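You operate a simulated robot arm through the tools that you are given. There is no shell and no other tool.

The job below is to be done with a simulated robot arm. You get a single attempt, and the scene is never put back.

JOB
Tighten the cradle, then dust, wax and buff the top of the moulding with brown ends.
Fine: black knob to TIGHT; white pad for dust and wax, blue rag to buff; both go back; stop, tin and mouldings stay put.

Only the result counts: the job must be done as asked and must still hold three seconds after the hand-in. Knocking over, shifting, dropping, spilling or breaking anything else fails it.

ROBOT AND FRAMES
A 7-joint arm with a fingered hand, fixed in place. Base frame: the origin is on the floor under the middle of its stand, x ahead of it, y to its left, z up; the work surface is at about z = 950. Lengths are in mm, angles in degrees, forces in N, time in s.
It reaches about 1089 mm from its shoulder. Its first joint turns from -149.0 to 149.0 degrees. Payload 3.5 kg.
The tool frame sits at the grasp point between the pads (the TCP): z along the fingers, y along the line on which they close. The tips reach 30 mm beyond it. The gripper opens to 104 mm; its body begins 35 mm behind the TCP. The gripper is a hand of 4 fingers: y runs from the thumb to the fingers, the wrist lies at [-15, -110, -186] in the tool frame, and closing takes about 1.5 s.
Orientation is that of the tool frame in the base frame, as a unit quaternion [w, x, y, z]. With the fingers straight down and the wrist toward the robot, the tool's x, y and z point along [0, 1, 0], [1, 0, 0] and [0, 0, -1] of the base frame.

CONTROLS
- The arm moves only by the tool move_arm. Its argument "increments" is a list of rows, each an object (a shift or turn left out is 0, a gripper value left out holds the last) with "dp": the shift along the tool's x, y, z in units of 150 mm (1.0 is 150 mm), a list of three; "rotation": the turn, a rotation vector about the tool's x, y, z in units of 45 degrees (1.0 is 45 degrees), a list of three; "claw": the finger opening in mm, from 0 to 104. In form: [{"dp": [x, y, z], "rotation": [ax, ay, az], "claw": claw}, ...]. A call has 1 to 20 rows; each row is the pose to reach, as a shift and turn from the pose commanded when the call began, along the tool's axes at that moment. A call with a number of a shift or a turn outside -1 to 1 is refused whole. Each row takes 0.2 s and may step no farther than 50 mm and 8.6 degrees from the row before; otherwise, or with a gripper value out of range, the whole call is refused. A pose out of reach is approached as far as the arm can. The call stops where the force on the tool passes 90 N (or 10 N more than at its start, if that is more) or the arm is blocked; 0.2 s more then pass. Each finger travels about 45 mm/s and halts on what it meets, pressing with about 30 N; the grip force reading is that of the motor and also rises with nothing between the fingers. The clock runs only during rows and for 0.2 s after the last one: add rows that repeat a pose to give the fingers time. The reply holds the time, the measured pose of the TCP, the force on the tool along the base axes, the opening and the grip force, in the units named above and with some noise, with the torque about the TCP (base axes, N m) and any sound that the robot's microphone picked up.
- Cameras (640 x 400 px; columns grow to the right, rows downward): "scene" is fixed at [222.3, -649.3, 1562.6]; the picture's right is [0.72, -0.69, 0.00], its down [-0.58, -0.61, -0.54] and it looks along [0.38, 0.39, -0.84] (base axes); focal length 331 px, centre (320, 200). "wrist" rides on the gripper at [61, -92, -130] in the tool frame; the picture's right is [-0.81, 0.28, -0.52], its down [-0.53, -0.71, 0.46] and it looks along [-0.24, 0.64, 0.72] (tool axes); focal length 275 px, centre (320, 200). There is no depth. A picture from a camera that has moved, and an enlarged one, comes with that camera's place and axes in the base frame and with its lens.
- snapshot(camera): a new picture of that camera. The clock stands still meanwhile.
- slide_trunk(by): slides the trunk up (or, below 0, down) by that many mm; the arm rides with it, the base frame stays. It gives what a move gives, with no picture.
- grasp_type(shape): the hand has 4 fingers and takes this shape, open, in about a second: jaw (thumb against the fingers, like two jaws); tri (thumb and two fingers); tip (a fingertip pinch); poke (one finger out to press); point (the index stretched); flat (the hand flat); cup (the hand cupped); fist (a fist). The gripper value then closes the fingers along that shape, each until it touches; the sizes above hold for jaw. It gives what a move gives, with no picture.
- inspect(camera, box): a new picture of the part [left, top, right, bottom] of that camera's present view, enlarged. The clock stands still meanwhile.
- close_job(): hands the job in; it is judged then, once.

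Nothing tells you positions but the pictures and the camera data. Unless the task says otherwise, let go and move clear before handing in.

The tools are called by a JSON object that holds its "op" and its "data". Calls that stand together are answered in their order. move_arm: Moves the arm, as the interface text tells. Its arguments: {"type":"object","properties":{"increments":{"type":"array"}},"required":["increments"]} The other tools are called the same way: slide_trunk (by) moves the trunk up or down; grasp_type (shape) gives the hand a shape; snapshot (camera) takes a picture; inspect (camera, box) takes an enlarged picture of a part of a camera's view; close_job () hands the job in.

At the start:

```text
clock: 0.0
position: [385.6, -413.5, 1266.3]
orientation: [0.0, 0.708, 0.707, 0.0]
contact_force: [0.6, -0.1, 0.7]
ft_torque: [-0.03, 0.03, 0.02]
gripper_width: 103.3
gripper_force: 0.1
shape: jaw
trunk travel left (down, up): [-525.0, 185.0]
```

scene: 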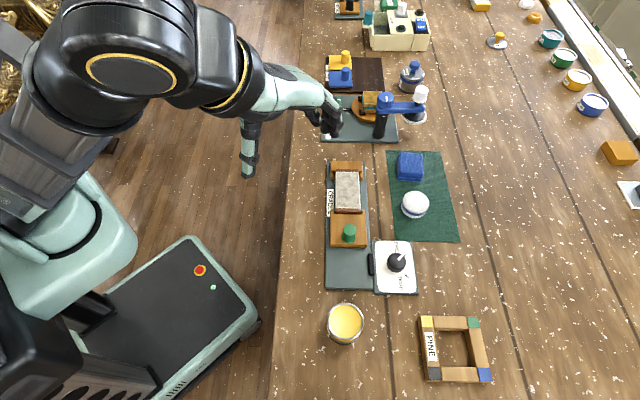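
wrist: 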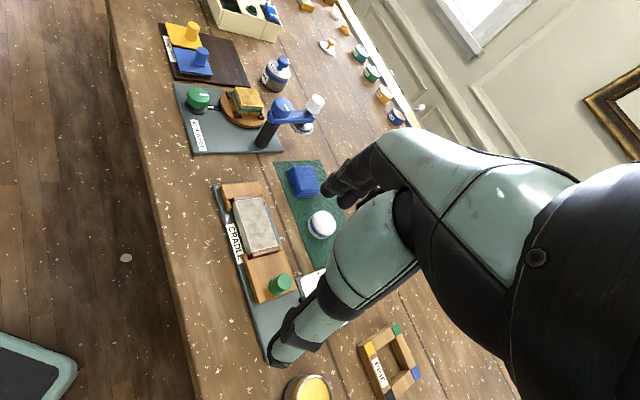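

I see a bench with a cradle (a workpiece clamped, green peg, black knob), a green mat with a blue rag and a white pad, a yellow tin, and a frame of mouldings. I'll look closer before moving.

{"op": "inspect", "data": {"camera": "scene", "box": [310, 140, 470, 240]}}

{"op": "inspect", "data": {"camera": "scene", "box": [310, 200, 470, 300]}}

{"op": "inspect", "data": {"camera": "scene", "box": [310, 290, 502, 400]}}

{"op": "inspect", "data": {"camera": "scene", "box": [300, 40, 460, 140]}}

```text
4.00 times, centred on (390, 190) of scene
camera zoom: at [222.3, -649.3, 1562.6], right [0.72, -0.69, 0.0], down [-0.58, -0.61, -0.54], along [0.38, 0.39, -0.84], focal length 1324 px, centre (40, 240)
```

zoom: 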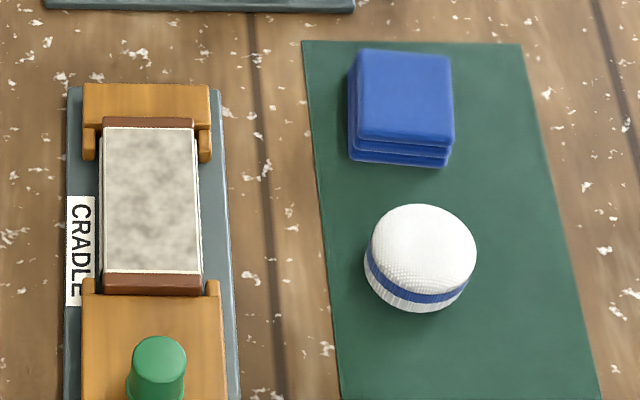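

```text
4.00 times, centred on (390, 250) of scene
camera zoom: at [222.3, -649.3, 1562.6], right [0.72, -0.69, 0.0], down [-0.58, -0.61, -0.54], along [0.38, 0.39, -0.84], focal length 1324 px, centre (40, 0)
```

zoom: 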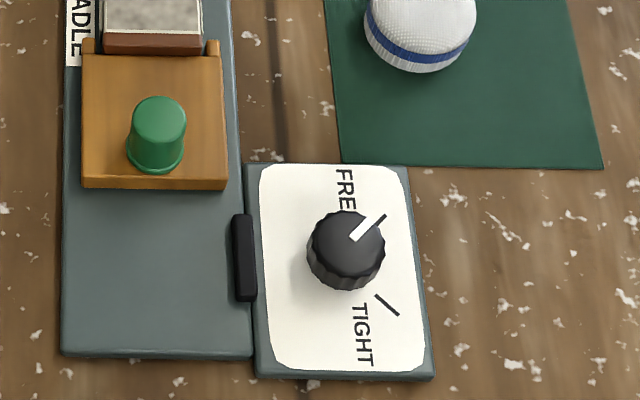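

```text
3.33 times, centred on (406, 345) of scene
camera zoom: at [222.3, -649.3, 1562.6], right [0.72, -0.69, 0.0], down [-0.58, -0.61, -0.54], along [0.38, 0.39, -0.84], focal length 1103 px, centre (33, -283)
```

zoom: 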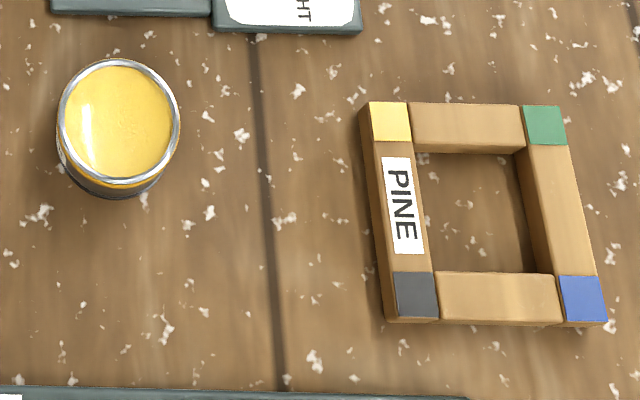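

```text
4.00 times, centred on (380, 90) of scene
camera zoom: at [222.3, -649.3, 1562.6], right [0.72, -0.69, 0.0], down [-0.58, -0.61, -0.54], along [0.38, 0.39, -0.84], focal length 1324 px, centre (80, 640)
```

zoom: 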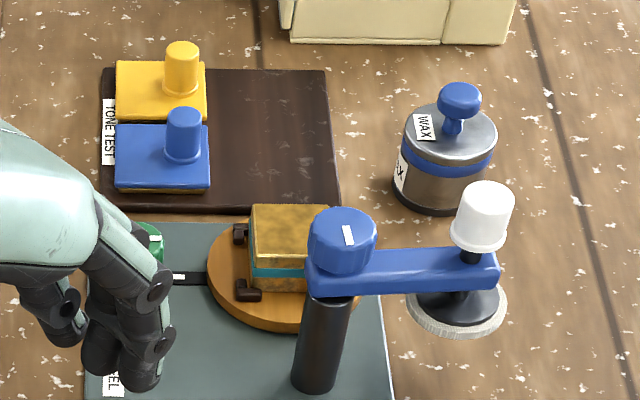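

The moulding with brown ends sits dusty in the cradle; the knob is at FREE, with the pad and rag on the green mat. I'll look from the wrist camera to triangulate heights.

{"op": "inspect", "data": {"camera": "wrist", "box": [200, 150, 360, 250]}}

{"op": "inspect", "data": {"camera": "wrist", "box": [200, 230, 360, 330]}}

{"op": "inspect", "data": {"camera": "wrist", "box": [260, 310, 420, 400]}}

```text
4.00 times, centred on (280, 200) of wrist
camera zoom: at [294.6, -352.4, 1395.9], right [0.28, -0.81, 0.52], down [-0.71, -0.53, -0.46], along [0.64, -0.24, -0.72], focal length 1101 px, centre (480, 200)
```

zoom: 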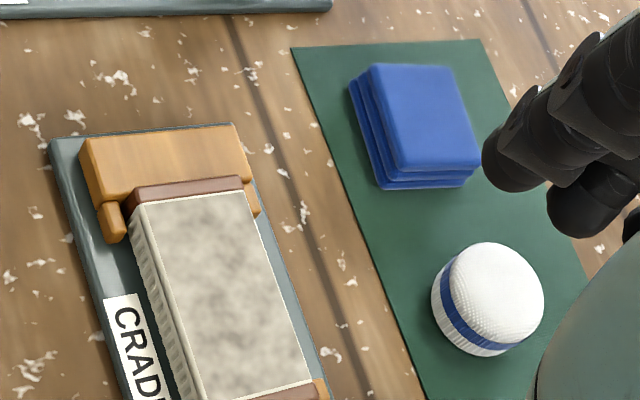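

```text
4.00 times, centred on (280, 280) of wrist
camera zoom: at [294.6, -352.4, 1395.9], right [0.28, -0.81, 0.52], down [-0.71, -0.53, -0.46], along [0.64, -0.24, -0.72], focal length 1101 px, centre (480, -120)
```

zoom: 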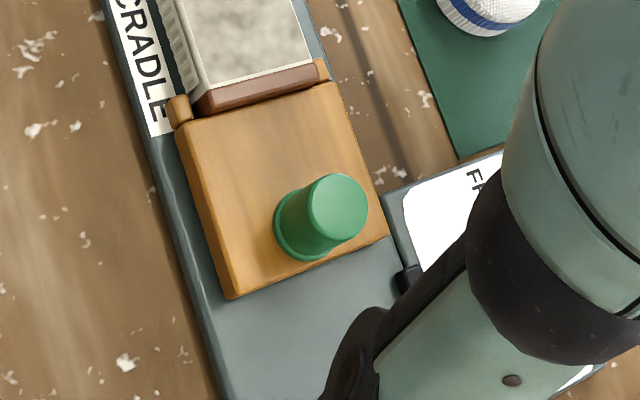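

```text
4.00 times, centred on (340, 355) of wrist
camera zoom: at [294.6, -352.4, 1395.9], right [0.28, -0.81, 0.52], down [-0.71, -0.53, -0.46], along [0.64, -0.24, -0.72], focal length 1101 px, centre (240, -420)
```

zoom: 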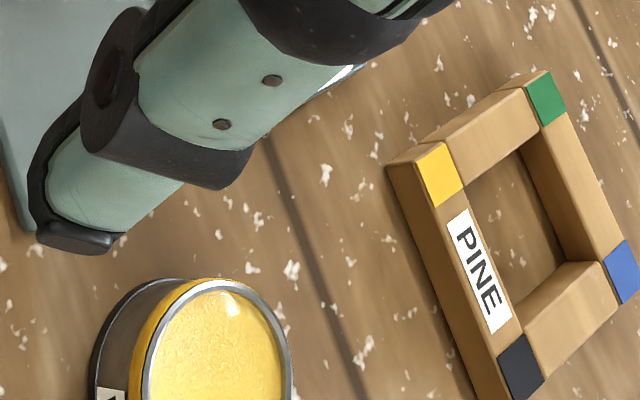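

The cradle moulding top is near z≈978, pad near (625,-520), rag near (700,-448), knob near (490,-573), tin near (341,-586). I'll turn the hand to view the knob and tin from another side.

{"op": "move_arm", "data": {"increments": [{"dp": [0.06, 0.06, 0], "rotation": [0, 0, 0.167]}, {"dp": [0.12, 0.12, 0], "rotation": [0, 0, 0.333]}, {"dp": [0.18, 0.18, 0], "rotation": [0, 0, 0.5]}, {"dp": [0.24, 0.24, 0], "rotation": [0, 0, 0.667]}, {"dp": [0.3, 0.3, 0], "rotation": [0, 0, 0.833]}, {"dp": [0.36, 0.36, 0], "rotation": [0, 0, 1.0]}]}}

{"op": "snapshot", "data": {"camera": "wrist"}}

```text
clock: 1.4
position: [440.1, -359.9, 1266.3]
orientation: [0.0, 0.924, 0.382, 0.0]
contact_force: [-0.9, 0.0, -0.6]
ft_torque: [-0.01, -0.02, -0.01]
gripper_width: 103.6
gripper_force: 0.1
shape: jaw
trunk travel left (down, up): [-525.0, 185.0]
```

```text
taken
camera wrist: at [419.0, -251.5, 1396.2], right [-0.38, -0.77, 0.52], down [-0.88, 0.13, -0.46], along [0.28, -0.63, -0.72], focal length 275 px, centre (320, 200)
```

wrist: 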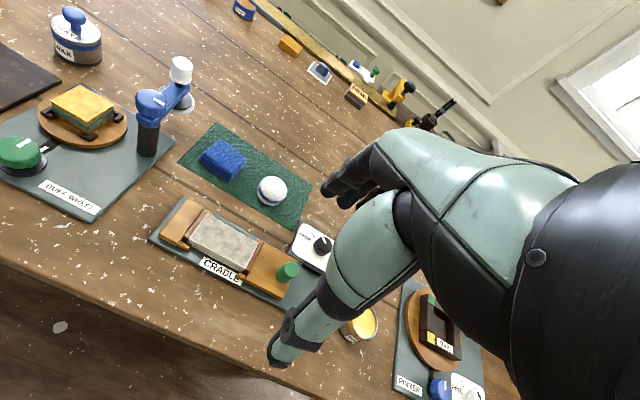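

The knob and tin are still partly hidden by the hand. I'll turn another 45° and shift slightly to clear the view.

{"op": "move_arm", "data": {"increments": [{"dp": [0.01, -0.04, 0], "rotation": [0, 0, 0.167]}, {"dp": [0.02, -0.08, 0], "rotation": [0, 0, 0.333]}, {"dp": [0.03, -0.12, 0], "rotation": [0, 0, 0.5]}, {"dp": [0.04, -0.16, 0], "rotation": [0, 0, 0.667]}, {"dp": [0.05, -0.2, 0], "rotation": [0, 0, 0.833]}, {"dp": [0.05, -0.236, 0], "rotation": [0, 0, 1.0]}]}}

{"op": "snapshot", "data": {"camera": "wrist"}}

{"op": "snapshot", "data": {"camera": "scene"}}

```text
clock: 2.8
position: [420.1, -330.1, 1264.9]
orientation: [0.0, 1.0, -0.002, 0.0]
contact_force: [0.2, -0.3, 0.4]
ft_torque: [-0.05, -0.02, 0.01]
gripper_width: 103.5
gripper_force: 0.1
shape: jaw
trunk travel left (down, up): [-525.0, 185.0]
```

```text
taken
camera wrist: at [482.7, -237.4, 1394.8], right [-0.81, -0.27, 0.52], down [-0.53, 0.71, -0.46], along [-0.24, -0.64, -0.72], focal length 275 px, centre (320, 200)
```

wrist: 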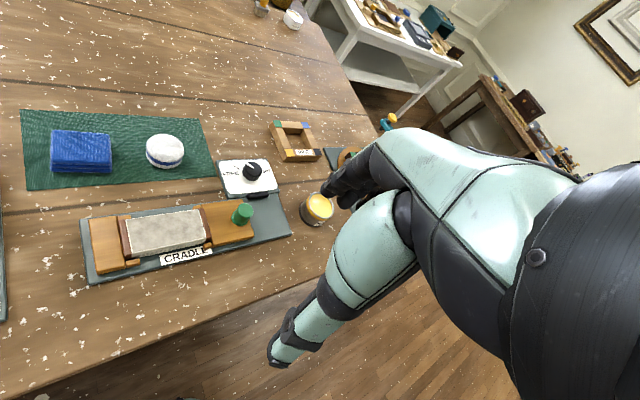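

```text
taken
```

scene: 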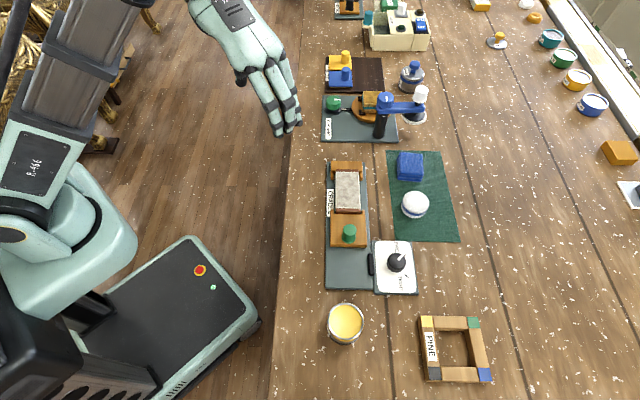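

{"op": "inspect", "data": {"camera": "wrist", "box": [190, 140, 350, 240]}}

{"op": "inspect", "data": {"camera": "wrist", "box": [70, 180, 230, 280]}}

{"op": "inspect", "data": {"camera": "wrist", "box": [30, 100, 190, 200]}}

{"op": "inspect", "data": {"camera": "wrist", "box": [280, 180, 360, 230]}}

{"op": "inspect", "data": {"camera": "scene", "box": [310, 290, 390, 340]}}

{"op": "inspect", "data": {"camera": "scene", "box": [360, 230, 440, 280]}}

```text
4.00 times, centred on (270, 190) of wrist
camera zoom: at [482.7, -237.4, 1394.8], right [-0.81, -0.27, 0.52], down [-0.53, 0.71, -0.46], along [-0.24, -0.64, -0.72], focal length 1101 px, centre (520, 240)
```

zoom: 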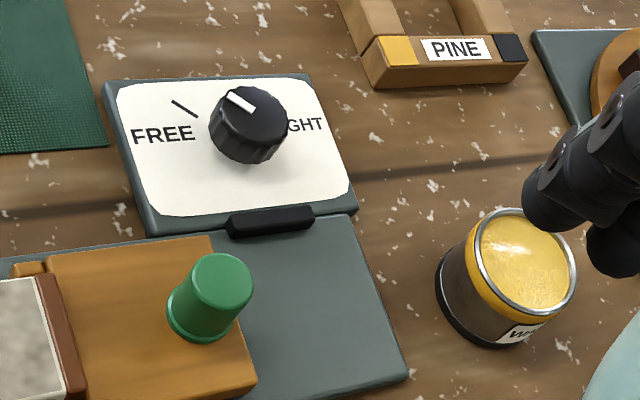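

```text
4.00 times, centred on (150, 230) of wrist
camera zoom: at [482.7, -237.4, 1394.8], right [-0.81, -0.27, 0.52], down [-0.53, 0.71, -0.46], along [-0.24, -0.64, -0.72], focal length 1101 px, centre (1000, 80)
```

zoom: 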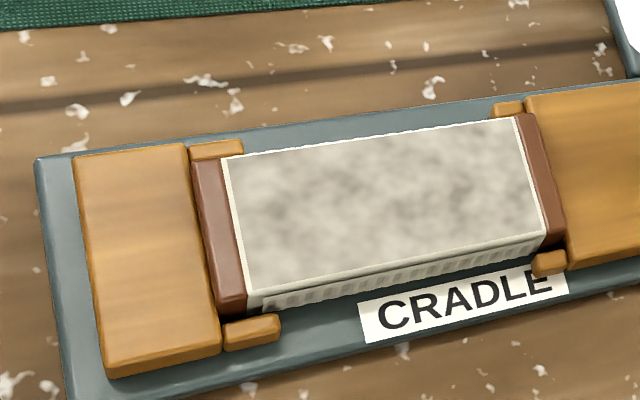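

```text
4.00 times, centred on (110, 150) of wrist
camera zoom: at [482.7, -237.4, 1394.8], right [-0.81, -0.27, 0.52], down [-0.53, 0.71, -0.46], along [-0.24, -0.64, -0.72], focal length 1101 px, centre (1160, 400)
```

zoom: 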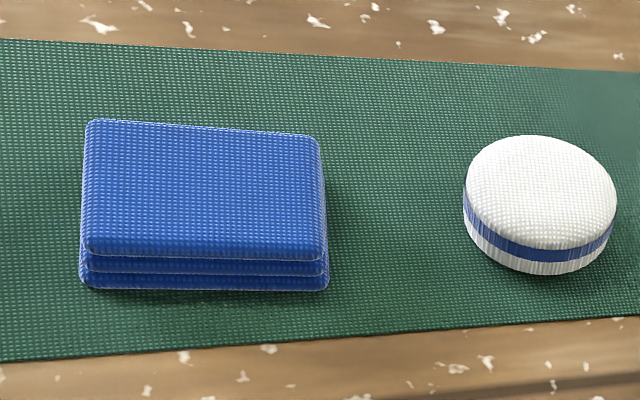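

```text
8.00 times, centred on (320, 205) of wrist
camera zoom: at [482.7, -237.4, 1394.8], right [-0.81, -0.27, 0.52], down [-0.53, 0.71, -0.46], along [-0.24, -0.64, -0.72], focal length 2202 px, centre (320, 160)
```

zoom: 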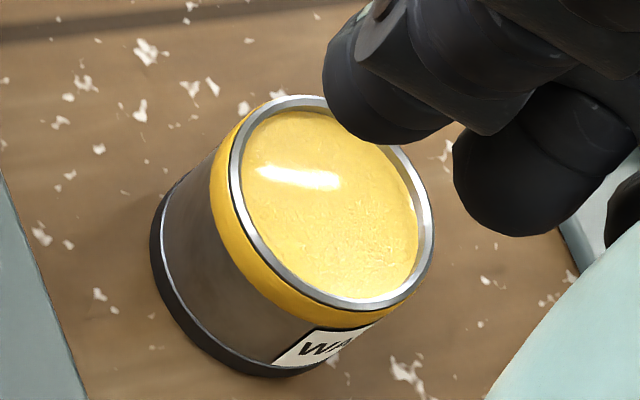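

```text
8.00 times, centred on (350, 315) of scene
camera zoom: at [222.3, -649.3, 1562.6], right [0.72, -0.69, 0.0], down [-0.58, -0.61, -0.54], along [0.38, 0.39, -0.84], focal length 2647 px, centre (80, -720)
```

zoom: 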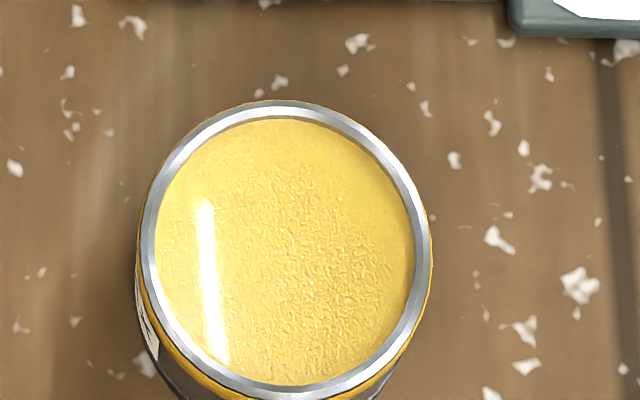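

```text
8.00 times, centred on (400, 255) of scene
camera zoom: at [222.3, -649.3, 1562.6], right [0.72, -0.69, 0.0], down [-0.58, -0.61, -0.54], along [0.38, 0.39, -0.84], focal length 2647 px, centre (-320, -240)
```

zoom: 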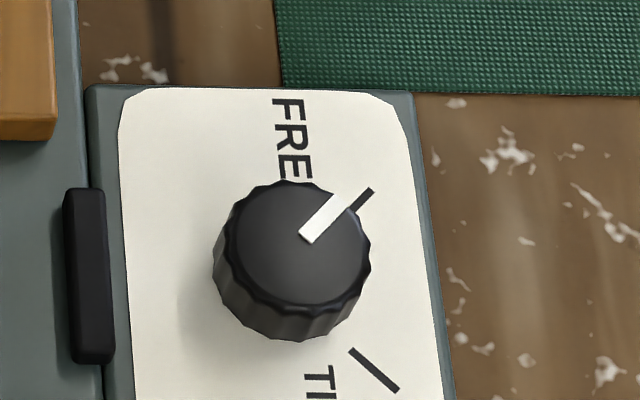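

Triangulated: knob centre ≈(490,-577) with top z≈986, FREE along +x and TIGHT along -y (90° clockwise). Now I'll look at the hand's own shape before approaching.

{"op": "inspect", "data": {"camera": "scene", "box": [160, 20, 352, 140]}}

{"op": "inspect", "data": {"camera": "wrist", "box": [260, 120, 480, 260]}}

```text
3.33 times, centred on (256, 80) of scene
camera zoom: at [222.3, -649.3, 1562.6], right [0.72, -0.69, 0.0], down [-0.58, -0.61, -0.54], along [0.38, 0.39, -0.84], focal length 1103 px, centre (533, 600)
```

zoom: 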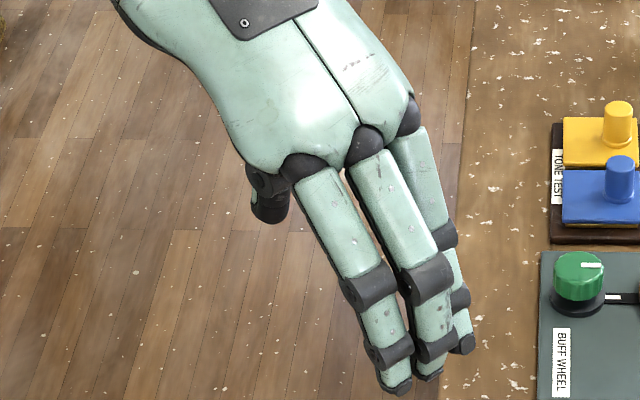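

```text
2.86 times, centred on (370, 190) of wrist
camera zoom: at [482.7, -237.4, 1394.8], right [-0.81, -0.27, 0.52], down [-0.53, 0.71, -0.46], along [-0.24, -0.64, -0.72], focal length 786 px, centre (177, 229)
```

zoom: 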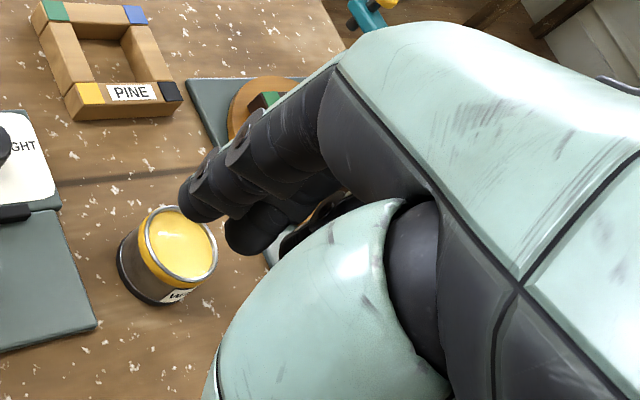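

The hand has three fingers and a thumb, matching the tool frame. Next I turn it back and move above the knob at (490,-577).

{"op": "move_arm", "data": {"increments": [{"dp": [0.039, 0.134, 0], "rotation": [0, 0, -0.167]}, {"dp": [0.078, 0.268, 0], "rotation": [0, 0, -0.333]}, {"dp": [0.117, 0.403, 0], "rotation": [0, 0, -0.5]}, {"dp": [0.156, 0.537, 0], "rotation": [0, 0, -0.667]}, {"dp": [0.195, 0.672, 0], "rotation": [0, 0, -0.833]}, {"dp": [0.234, 0.806, 0], "rotation": [0, 0, -1.0]}]}}

{"op": "move_arm", "data": {"increments": [{"dp": [-0.072, 0.127, 0.1], "rotation": [0, 0, -0.167]}, {"dp": [-0.145, 0.254, 0.2], "rotation": [0, 0, -0.333]}, {"dp": [-0.217, 0.382, 0.3], "rotation": [0, 0, -0.5]}, {"dp": [-0.289, 0.509, 0.4], "rotation": [0, 0, -0.667]}, {"dp": [-0.362, 0.637, 0.5], "rotation": [0, 0, -0.833]}, {"dp": [-0.434, 0.764, 0.6], "rotation": [0, 0, -1.0]}, {"dp": [-0.434, 0.764, 0.8], "rotation": [0, 0, -1.0]}]}}

{"op": "snapshot", "data": {"camera": "wrist"}}

{"op": "snapshot", "data": {"camera": "scene"}}

```text
clock: 4.2
position: [457.1, -451.6, 1266.9]
orientation: [0.0, 0.923, 0.385, 0.0]
contact_force: [0.2, 0.4, -0.9]
ft_torque: [0.03, -0.02, -0.01]
gripper_width: 103.6
gripper_force: 0.0
shape: jaw
trunk travel left (down, up): [-525.0, 185.0]
```

```text
clock: 5.8
position: [490.4, -574.9, 1145.5]
orientation: [0.0, 0.707, 0.708, 0.0]
contact_force: [0.1, -0.1, -0.1]
ft_torque: [0.02, 0.01, -0.05]
gripper_width: 103.7
gripper_force: 0.0
shape: jaw
trunk travel left (down, up): [-525.0, 185.0]
```

```text
taken
camera wrist: at [397.9, -514.5, 1274.4], right [0.28, -0.81, 0.52], down [-0.71, -0.53, -0.46], along [0.65, -0.24, -0.72], focal length 275 px, centre (320, 200)
```

wrist: 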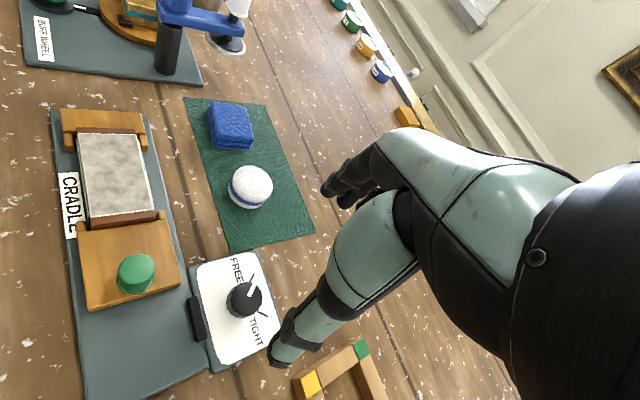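

```text
taken
```

scene: 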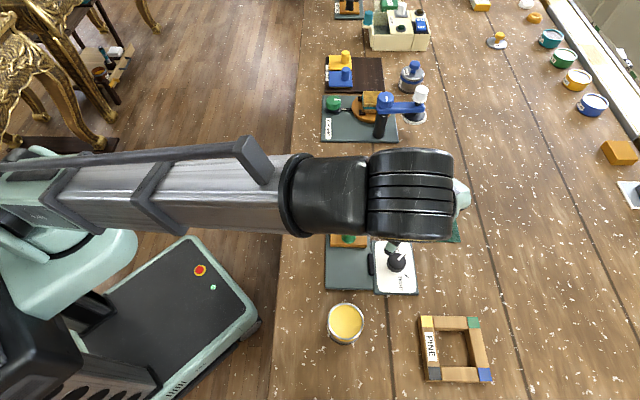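

Hand is above the knob. I'll verify the knob's position in the new wrist view.

{"op": "inspect", "data": {"camera": "wrist", "box": [180, 240, 308, 320]}}

{"op": "inspect", "data": {"camera": "wrist", "box": [180, 90, 308, 220]}}

{"op": "inspect", "data": {"camera": "wrist", "box": [50, 100, 210, 240]}}

```text
5.00 times, centred on (244, 280) of wrist
camera zoom: at [397.9, -514.5, 1274.4], right [0.28, -0.81, 0.52], down [-0.71, -0.53, -0.46], along [0.65, -0.24, -0.72], focal length 1376 px, centre (700, -200)
```

zoom: 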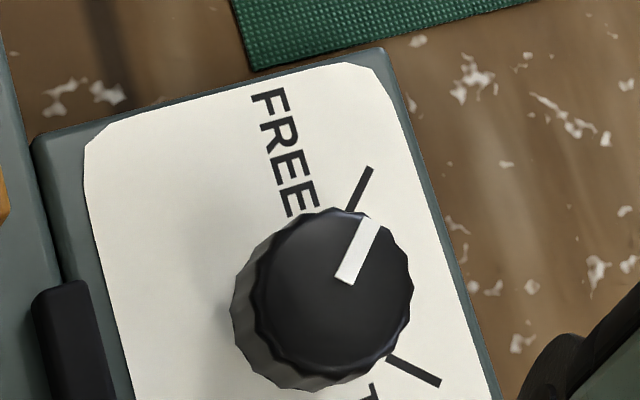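

```text
3.08 times, centred on (244, 155) of wrist
camera zoom: at [397.9, -514.5, 1274.4], right [0.28, -0.81, 0.52], down [-0.71, -0.53, -0.46], along [0.65, -0.24, -0.72], focal length 847 px, centre (554, 338)
```

zoom: 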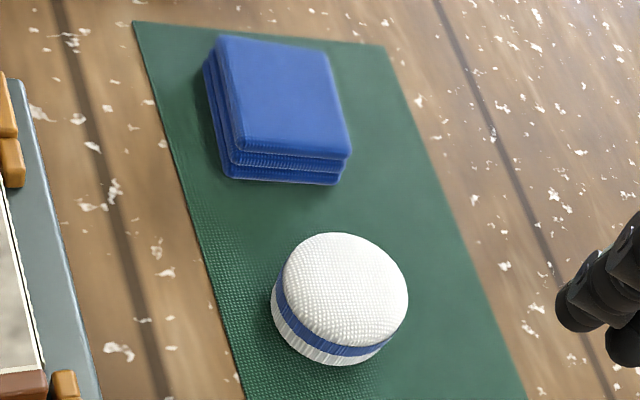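

```text
2.86 times, centred on (130, 170) of wrist
camera zoom: at [397.9, -514.5, 1274.4], right [0.28, -0.81, 0.52], down [-0.71, -0.53, -0.46], along [0.65, -0.24, -0.72], focal length 786 px, centre (863, 286)
```

zoom: 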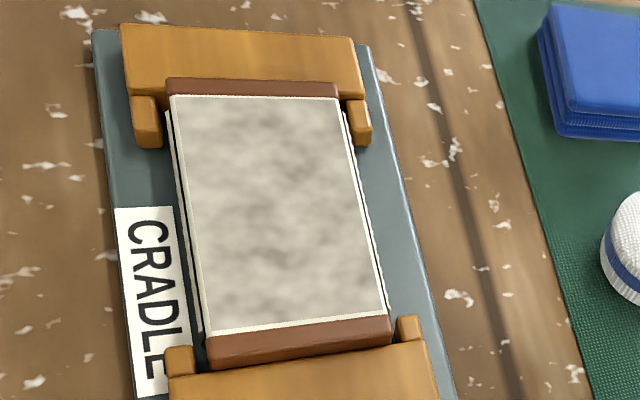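

Knob confirmed at about (489,-576), top ≈985. I descend with open fingers around it.

{"op": "move_arm", "data": {"increments": [{"dp": [-0.005, -0.008, 0.2], "claw": 80}, {"dp": [-0.005, -0.008, 0.4]}, {"dp": [-0.005, -0.008, 0.6]}, {"dp": [-0.005, -0.008, 0.75]}, {"dp": [-0.005, -0.008, 0.87]}, {"dp": [-0.005, -0.008, 0.95]}, {"dp": [-0.005, -0.008, 0.97]}, {"dp": [-0.005, -0.008, 0.97]}]}}

{"op": "snapshot", "data": {"camera": "wrist"}}

{"op": "snapshot", "data": {"camera": "scene"}}

```text
clock: 7.6
position: [490.7, -579.4, 1000.8]
orientation: [0.0, 0.707, 0.707, 0.0]
contact_force: [0.4, 1.0, -0.4]
ft_torque: [-0.01, 0.01, 0.03]
gripper_width: 80.2
gripper_force: 0.0
shape: jaw
trunk travel left (down, up): [-525.0, 185.0]
```

```text
taken
camera wrist: at [397.8, -516.9, 1130.0], right [0.28, -0.81, 0.52], down [-0.71, -0.53, -0.46], along [0.64, -0.24, -0.72], focal length 275 px, centre (320, 200)
```

wrist: 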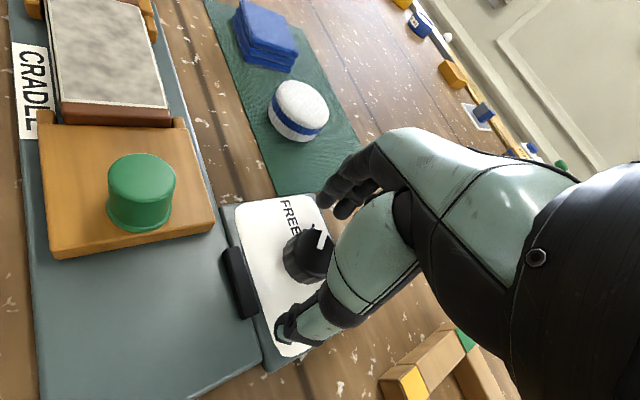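

```text
taken
```

scene: 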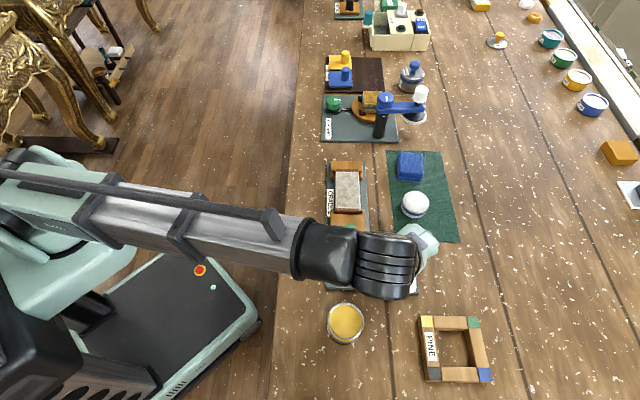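

{"op": "inspect", "data": {"camera": "wrist", "box": [240, 170, 400, 370]}}

```text
2.00 times, centred on (320, 270) of wrist
camera zoom: at [397.8, -516.9, 1130.0], right [0.28, -0.81, 0.52], down [-0.71, -0.53, -0.46], along [0.64, -0.24, -0.72], focal length 551 px, centre (320, 60)
```

zoom: 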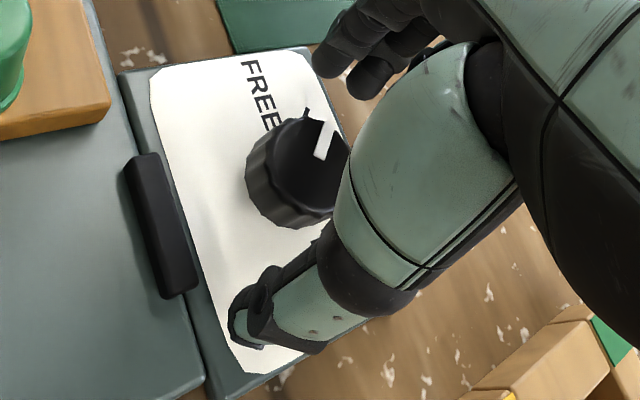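

The knob sits about 4 mm to tool +x of the grasp point. I nudge over and close on it.

{"op": "move_arm", "data": {"increments": [{"dp": [0.027, -0.007, 0]}, {"dp": [0.027, -0.007, 0], "claw": 50}, {"dp": [0.027, -0.007, 0], "claw": 40}, {"dp": [0.027, -0.007, 0], "claw": 28}, {"dp": [0.027, -0.007, 0], "claw": 28}, {"dp": [0.027, -0.007, 0], "claw": 28}, {"dp": [0.027, -0.007, 0], "claw": 28}, {"dp": [0.027, -0.007, 0], "claw": 28}]}}

{"op": "inspect", "data": {"camera": "wrist", "box": [240, 170, 400, 370]}}

```text
clock: 9.4
position: [489.3, -574.0, 1000.9]
orientation: [0.0, 0.707, 0.707, -0.001]
contact_force: [-1.4, 1.0, 0.2]
ft_torque: [-0.01, 0.0, 0.02]
gripper_width: 28.6
gripper_force: 0.1
shape: jaw
trunk travel left (down, up): [-525.0, 185.0]
```

```text
2.00 times, centred on (320, 270) of wrist
camera zoom: at [396.7, -513.1, 1130.4], right [0.28, -0.81, 0.52], down [-0.71, -0.53, -0.46], along [0.64, -0.24, -0.72], focal length 551 px, centre (320, 60)
```

zoom: 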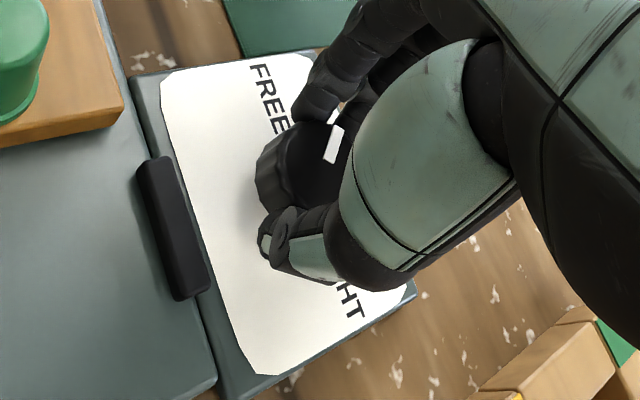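

The fingers are at 28 mm without force yet, so I close further until they press on the knob.

{"op": "move_arm", "data": {"increments": [{"claw": 20}, {"claw": 15}, {"claw": 10}, {"claw": 10}, {"claw": 10}]}}

{"op": "inspect", "data": {"camera": "wrist", "box": [240, 170, 400, 370]}}

```text
clock: 10.6
position: [488.3, -575.2, 1000.5]
orientation: [0.0, 0.707, 0.707, 0.0]
contact_force: [-4.3, 1.4, -3.8]
ft_torque: [0.06, 0.08, -0.05]
gripper_width: 25.6
gripper_force: 30.0
shape: jaw
trunk travel left (down, up): [-525.0, 185.0]
```

```text
2.00 times, centred on (320, 270) of wrist
camera zoom: at [396.5, -513.1, 1130.3], right [0.28, -0.81, 0.52], down [-0.71, -0.53, -0.46], along [0.64, -0.24, -0.72], focal length 551 px, centre (320, 60)
```

zoom: 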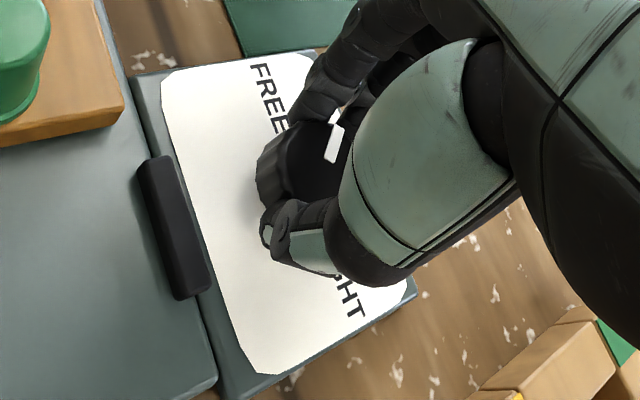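

Grip force is 30 N on the knob. Now I turn clockwise 45° in small steps.

{"op": "move_arm", "data": {"increments": [{"rotation": [0, 0, 0.125], "claw": 8}, {"rotation": [0, 0, 0.25]}, {"rotation": [0, 0, 0.375]}, {"rotation": [0, 0, 0.5]}, {"rotation": [0, 0, 0.625]}, {"rotation": [0, 0, 0.75]}, {"rotation": [0, 0, 0.875]}, {"rotation": [0, 0, 1.0]}]}}

{"op": "inspect", "data": {"camera": "wrist", "box": [240, 170, 400, 370]}}

```text
clock: 12.4
position: [489.3, -574.1, 1000.9]
orientation: [0.0, 0.924, 0.383, 0.0]
contact_force: [4.2, 0.6, 1.1]
ft_torque: [-0.04, -0.22, 0.04]
gripper_width: 25.6
gripper_force: 30.3
shape: jaw
trunk travel left (down, up): [-525.0, 185.0]
```

```text
2.00 times, centred on (320, 270) of wrist
camera zoom: at [467.6, -466.1, 1130.1], right [-0.38, -0.77, 0.52], down [-0.88, 0.13, -0.46], along [0.28, -0.63, -0.72], focal length 551 px, centre (320, 60)
```

zoom: 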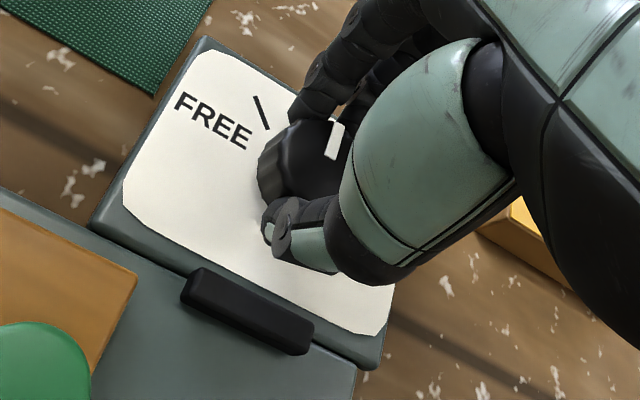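

The knob follows the hand perfectly (its mark rotated with the hand). I turn the second 45°.

{"op": "move_arm", "data": {"increments": [{"rotation": [0, 0, 0.125], "claw": 8}, {"rotation": [0, 0, 0.25]}, {"rotation": [0, 0, 0.375]}, {"rotation": [0, 0, 0.5]}, {"rotation": [0, 0, 0.625]}, {"rotation": [0, 0, 0.75]}, {"rotation": [0, 0, 0.875]}, {"rotation": [0, 0, 1.0]}]}}

{"op": "snapshot", "data": {"camera": "wrist"}}

{"op": "inspect", "data": {"camera": "scene", "box": [310, 140, 470, 300]}}

```text
clock: 14.2
position: [490.0, -575.1, 1000.1]
orientation: [0.0, 1.0, 0.0, 0.0]
contact_force: [8.8, -5.8, -1.4]
ft_torque: [-0.25, -0.19, 0.15]
gripper_width: 25.6
gripper_force: 30.3
shape: jaw
trunk travel left (down, up): [-525.0, 185.0]
```

```text
taken
camera wrist: at [550.6, -482.6, 1130.4], right [-0.81, -0.27, 0.52], down [-0.53, 0.71, -0.46], along [-0.24, -0.64, -0.72], focal length 275 px, centre (320, 200)
```

wrist: 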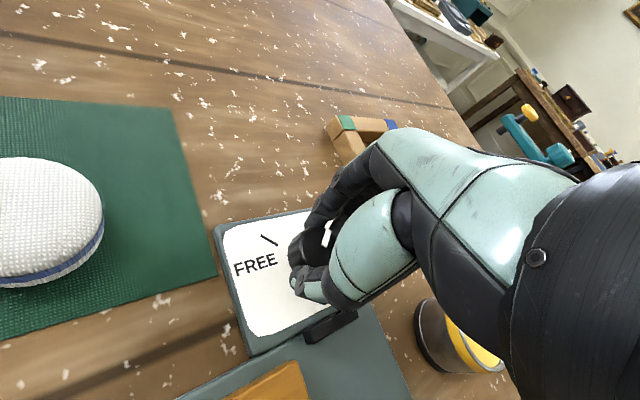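

```text
2.50 times, centred on (390, 220) of scene
camera zoom: at [222.3, -649.3, 1562.6], right [0.72, -0.69, 0.0], down [-0.58, -0.61, -0.54], along [0.38, 0.39, -0.84], focal length 827 px, centre (145, 150)
```

zoom: 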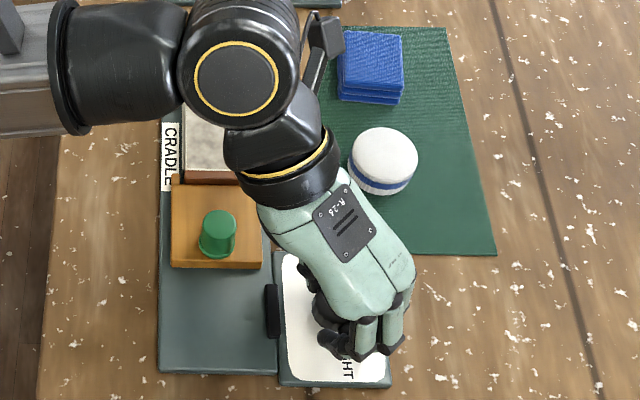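

The hand has turned a full 90°. I release gently and lift to check the knob's mark.

{"op": "move_arm", "data": {"increments": [{"claw": 40}, {"claw": 55}, {"claw": 60}, {"claw": 60}, {"dp": [0, 0, -0.1]}, {"dp": [0, 0, -0.3]}, {"dp": [0, 0, -0.5]}, {"dp": [0, 0, -0.7]}, {"dp": [0, 0, -0.9]}]}}

{"op": "snapshot", "data": {"camera": "wrist"}}

{"op": "inspect", "data": {"camera": "scene", "box": [310, 140, 470, 300]}}

```text
clock: 16.2
position: [489.2, -574.8, 1136.5]
orientation: [0.0, 1.0, 0.0, 0.0]
contact_force: [0.8, -1.0, 0.1]
ft_torque: [0.01, 0.0, 0.01]
gripper_width: 59.3
gripper_force: 0.0
shape: jaw
trunk travel left (down, up): [-525.0, 185.0]
```

```text
taken
camera wrist: at [550.4, -482.5, 1266.8], right [-0.81, -0.28, 0.52], down [-0.53, 0.71, -0.46], along [-0.24, -0.64, -0.72], focal length 275 px, centre (320, 200)
```

wrist: 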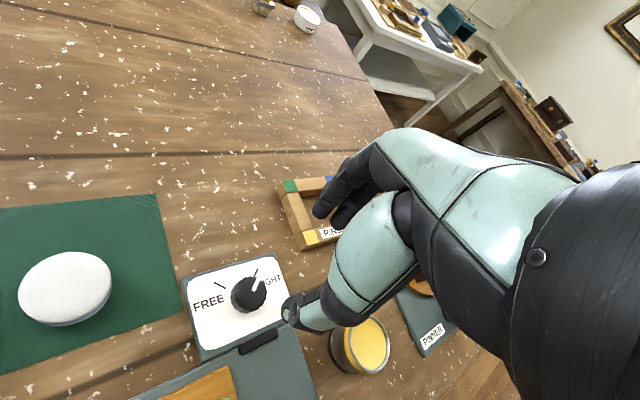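

```text
2.50 times, centred on (390, 220) of scene
camera zoom: at [222.3, -649.3, 1562.6], right [0.72, -0.69, 0.0], down [-0.58, -0.61, -0.54], along [0.38, 0.39, -0.84], focal length 827 px, centre (145, 150)
```

zoom: 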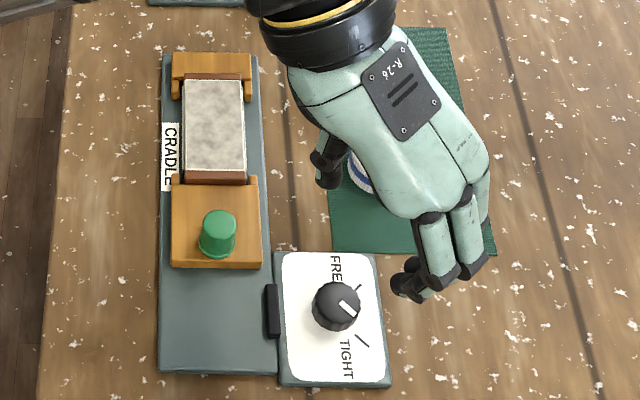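

{"op": "inspect", "data": {"camera": "scene", "box": [370, 235, 430, 295]}}

{"op": "inspect", "data": {"camera": "wrist", "box": [180, 240, 308, 350]}}

```text
6.67 times, centred on (400, 265) of scene
camera zoom: at [222.3, -649.3, 1562.6], right [0.72, -0.69, 0.0], down [-0.58, -0.61, -0.54], along [0.38, 0.39, -0.84], focal length 2206 px, centre (-213, -233)
```

zoom: 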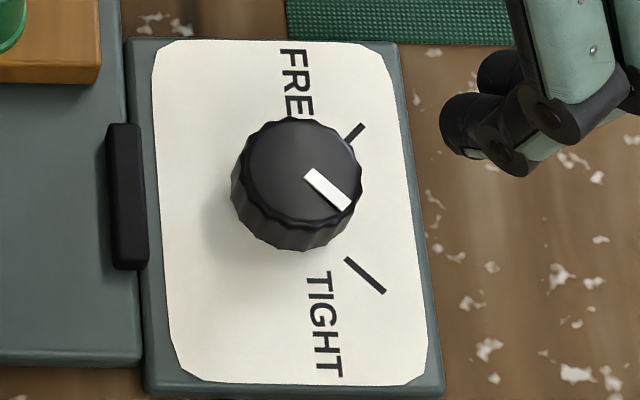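

```text
3.64 times, centred on (244, 295) of wrist
camera zoom: at [550.4, -482.5, 1266.8], right [-0.81, -0.28, 0.52], down [-0.53, 0.71, -0.46], along [-0.24, -0.64, -0.72], focal length 1001 px, centre (596, -146)
```

zoom: 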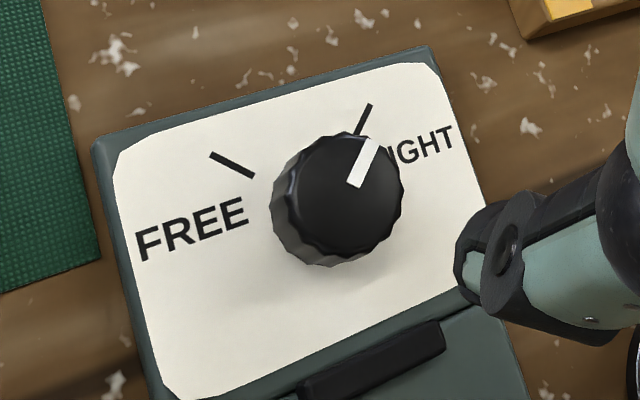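

The mark points exactly along -y, parallel to the TIGHT tick, so the cradle is tight. Next I go above the white pad at about (623,-519), with the hand at 45°, so the fingers close across the bench's depth direction.

{"op": "move_arm", "data": {"increments": [{"dp": [0.149, -0.062, 0.05], "rotation": [0, 0, -0.167], "claw": 104}, {"dp": [0.298, -0.124, 0.1], "rotation": [0, 0, -0.333]}, {"dp": [0.447, -0.187, 0.15], "rotation": [0, 0, -0.5]}, {"dp": [0.595, -0.249, 0.2], "rotation": [0, 0, -0.667]}, {"dp": [0.744, -0.311, 0.25], "rotation": [0, 0, -0.833]}, {"dp": [0.893, -0.373, 0.3], "rotation": [0, 0, -1.0]}, {"dp": [0.893, -0.373, 0.37], "rotation": [0, 0, -1.0]}]}}

{"op": "snapshot", "data": {"camera": "wrist"}}

{"op": "snapshot", "data": {"camera": "scene"}}

```text
clock: 17.8
position: [622.8, -517.8, 1080.5]
orientation: [-0.001, 0.924, 0.383, 0.0]
contact_force: [0.7, -0.5, 0.2]
ft_torque: [0.0, -0.03, -0.01]
gripper_width: 103.5
gripper_force: 0.0
shape: jaw
trunk travel left (down, up): [-525.0, 185.0]
```

```text
taken
camera wrist: at [600.5, -409.9, 1210.0], right [-0.38, -0.77, 0.52], down [-0.88, 0.13, -0.46], along [0.28, -0.63, -0.72], focal length 275 px, centre (320, 200)
```

wrist: 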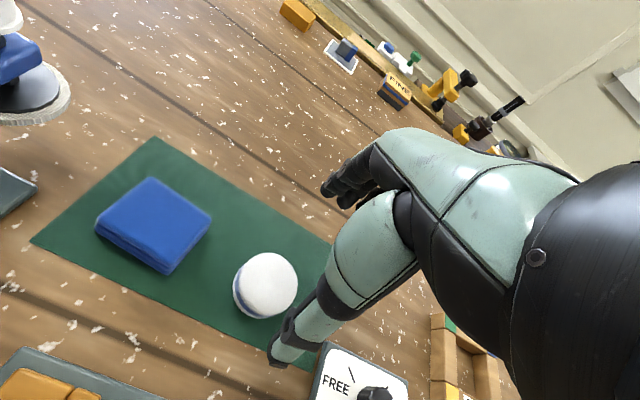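

```text
taken
```

scene: 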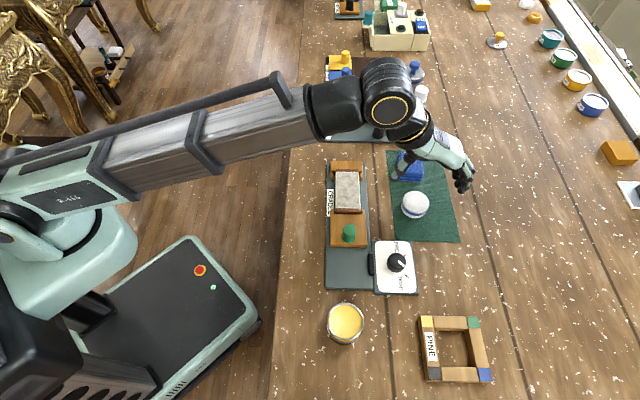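

{"op": "inspect", "data": {"camera": "wrist", "box": [210, 230, 338, 330]}}

```text
4.00 times, centred on (274, 280) of wrist
camera zoom: at [600.5, -409.9, 1210.0], right [-0.38, -0.77, 0.52], down [-0.88, 0.13, -0.46], along [0.28, -0.63, -0.72], focal length 1101 px, centre (504, -120)
```

zoom: 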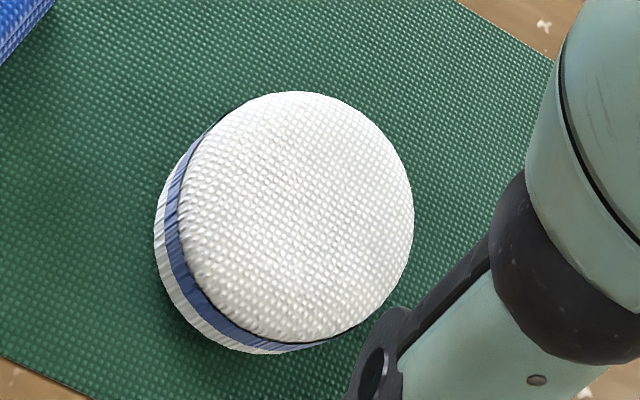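

Pad centre agrees with the hand position. I descend with open fingers to z≈988.

{"op": "move_arm", "data": {"increments": [{"dp": [0, 0, 0.15]}, {"dp": [0, 0, 0.3]}, {"dp": [0, 0, 0.42]}, {"dp": [0, 0, 0.52]}, {"dp": [0, 0, 0.58]}, {"dp": [0, 0, 0.61]}, {"dp": [0, 0, 0.61]}]}}

{"op": "snapshot", "data": {"camera": "wrist"}}

```text
clock: 19.4
position: [621.8, -517.9, 988.7]
orientation: [0.0, 0.924, 0.382, -0.001]
contact_force: [-0.7, -0.2, -1.0]
ft_torque: [0.04, 0.01, -0.01]
gripper_width: 103.7
gripper_force: 0.0
shape: jaw
trunk travel left (down, up): [-525.0, 185.0]
```

```text
taken
camera wrist: at [600.6, -409.9, 1118.3], right [-0.38, -0.77, 0.52], down [-0.88, 0.13, -0.46], along [0.28, -0.63, -0.72], focal length 275 px, centre (320, 200)
```

wrist: 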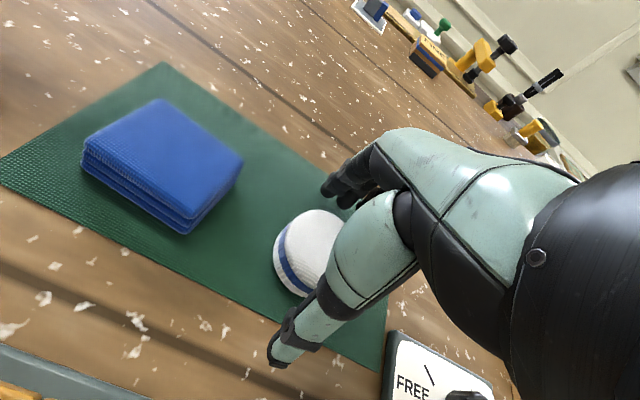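

{"op": "inspect", "data": {"camera": "wrist", "box": [240, 160, 400, 380]}}

{"op": "inspect", "data": {"camera": "scene", "box": [370, 140, 498, 220]}}

```text
1.82 times, centred on (320, 270) of wrist
camera zoom: at [600.6, -409.9, 1118.3], right [-0.38, -0.77, 0.52], down [-0.88, 0.13, -0.46], along [0.28, -0.63, -0.72], focal length 500 px, centre (320, 73)
```

zoom: 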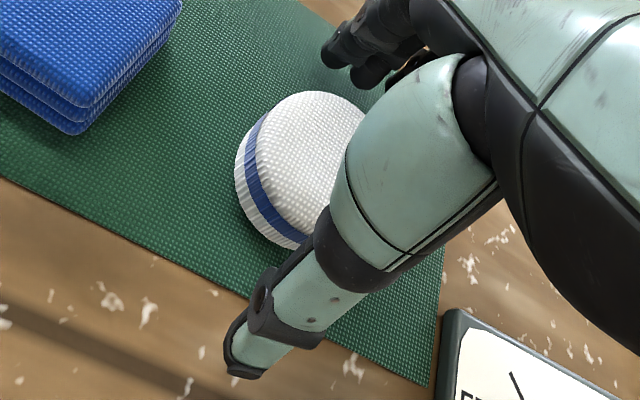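

```text
5.00 times, centred on (434, 180) of scene
camera zoom: at [222.3, -649.3, 1562.6], right [0.72, -0.69, 0.0], down [-0.58, -0.61, -0.54], along [0.38, 0.39, -0.84], focal length 1654 px, centre (-250, 300)
```

zoom: 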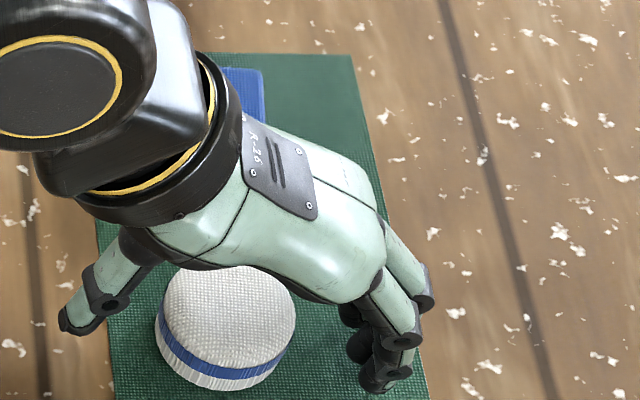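

Pad sits between thumb and fingers. I close on it.

{"op": "move_arm", "data": {"increments": [{"claw": 85}, {"claw": 70}, {"claw": 60}, {"claw": 50}, {"claw": 42}, {"claw": 42}, {"claw": 42}, {"claw": 42}]}}

{"op": "inspect", "data": {"camera": "wrist", "box": [240, 160, 400, 380]}}

{"op": "inspect", "data": {"camera": "scene", "box": [370, 140, 498, 220]}}

```text
clock: 21.2
position: [622.4, -517.8, 988.4]
orientation: [0.0, 0.924, 0.383, 0.0]
contact_force: [0.1, -0.5, 0.2]
ft_torque: [-0.02, -0.02, -0.01]
gripper_width: 45.8
gripper_force: 30.3
shape: jaw
trunk travel left (down, up): [-525.0, 185.0]
```

```text
1.82 times, centred on (320, 270) of wrist
camera zoom: at [600.6, -409.8, 1118.4], right [-0.38, -0.77, 0.52], down [-0.88, 0.13, -0.46], along [0.28, -0.63, -0.72], focal length 500 px, centre (320, 73)
```

zoom: 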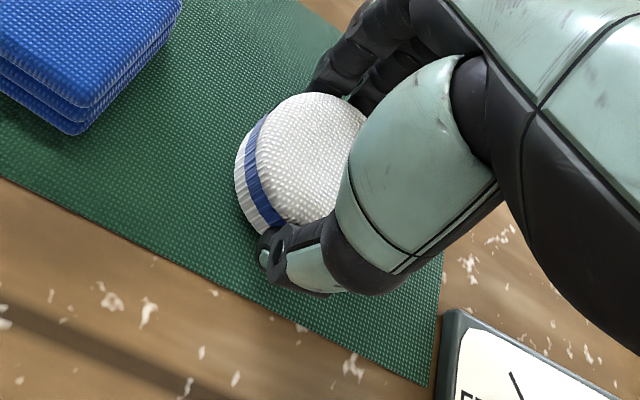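

```text
5.00 times, centred on (434, 180) of scene
camera zoom: at [222.3, -649.3, 1562.6], right [0.72, -0.69, 0.0], down [-0.58, -0.61, -0.54], along [0.38, 0.39, -0.84], focal length 1654 px, centre (-250, 300)
```

zoom: 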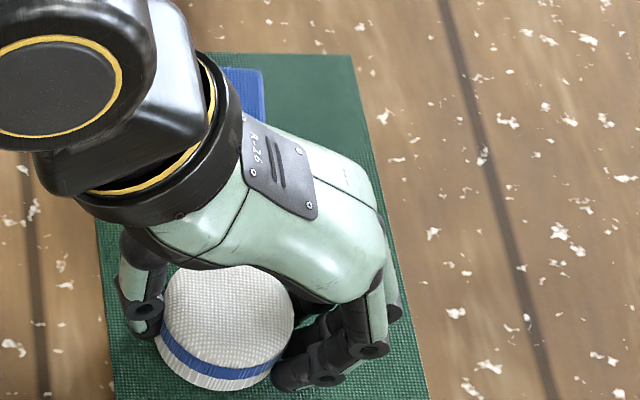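

Gripped at 30 N. I lift the pad and check that it stays in the hand.

{"op": "move_arm", "data": {"increments": [{"dp": [0, 0, -0.05]}, {"dp": [0, 0, -0.12]}, {"dp": [0, 0, -0.25]}, {"dp": [0, 0, -0.4]}, {"dp": [0, 0, -0.5]}]}}

{"op": "snapshot", "data": {"camera": "wrist"}}

{"op": "inspect", "data": {"camera": "scene", "box": [370, 120, 498, 220]}}

```text
clock: 22.4
position: [622.0, -519.4, 1064.9]
orientation: [0.0, 0.924, 0.383, 0.0]
contact_force: [-0.1, -0.5, -0.5]
ft_torque: [-0.01, -0.05, 0.01]
gripper_width: 45.9
gripper_force: 29.9
shape: jaw
trunk travel left (down, up): [-525.0, 185.0]
```

```text
taken
camera wrist: at [601.3, -410.3, 1194.5], right [-0.38, -0.77, 0.52], down [-0.88, 0.13, -0.46], along [0.28, -0.63, -0.72], focal length 275 px, centre (320, 200)
```

wrist: 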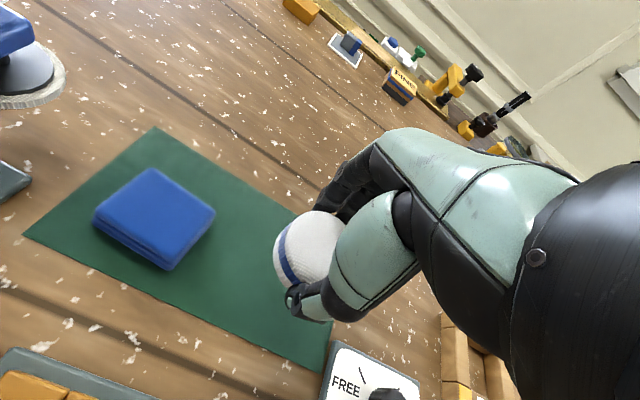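

```text
4.00 times, centred on (434, 170) of scene
camera zoom: at [222.3, -649.3, 1562.6], right [0.72, -0.69, 0.0], down [-0.58, -0.61, -0.54], along [0.38, 0.39, -0.84], focal length 1324 px, centre (-136, 320)
```

zoom: 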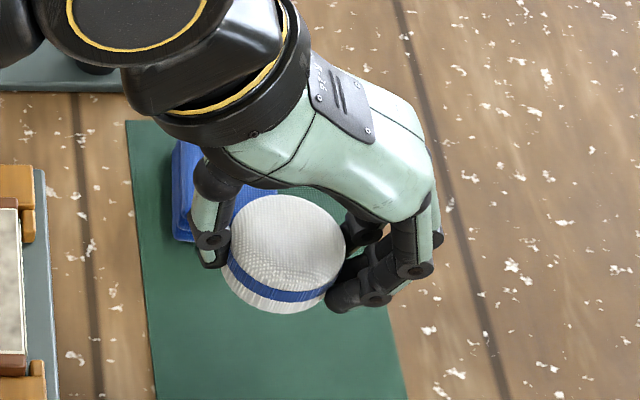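

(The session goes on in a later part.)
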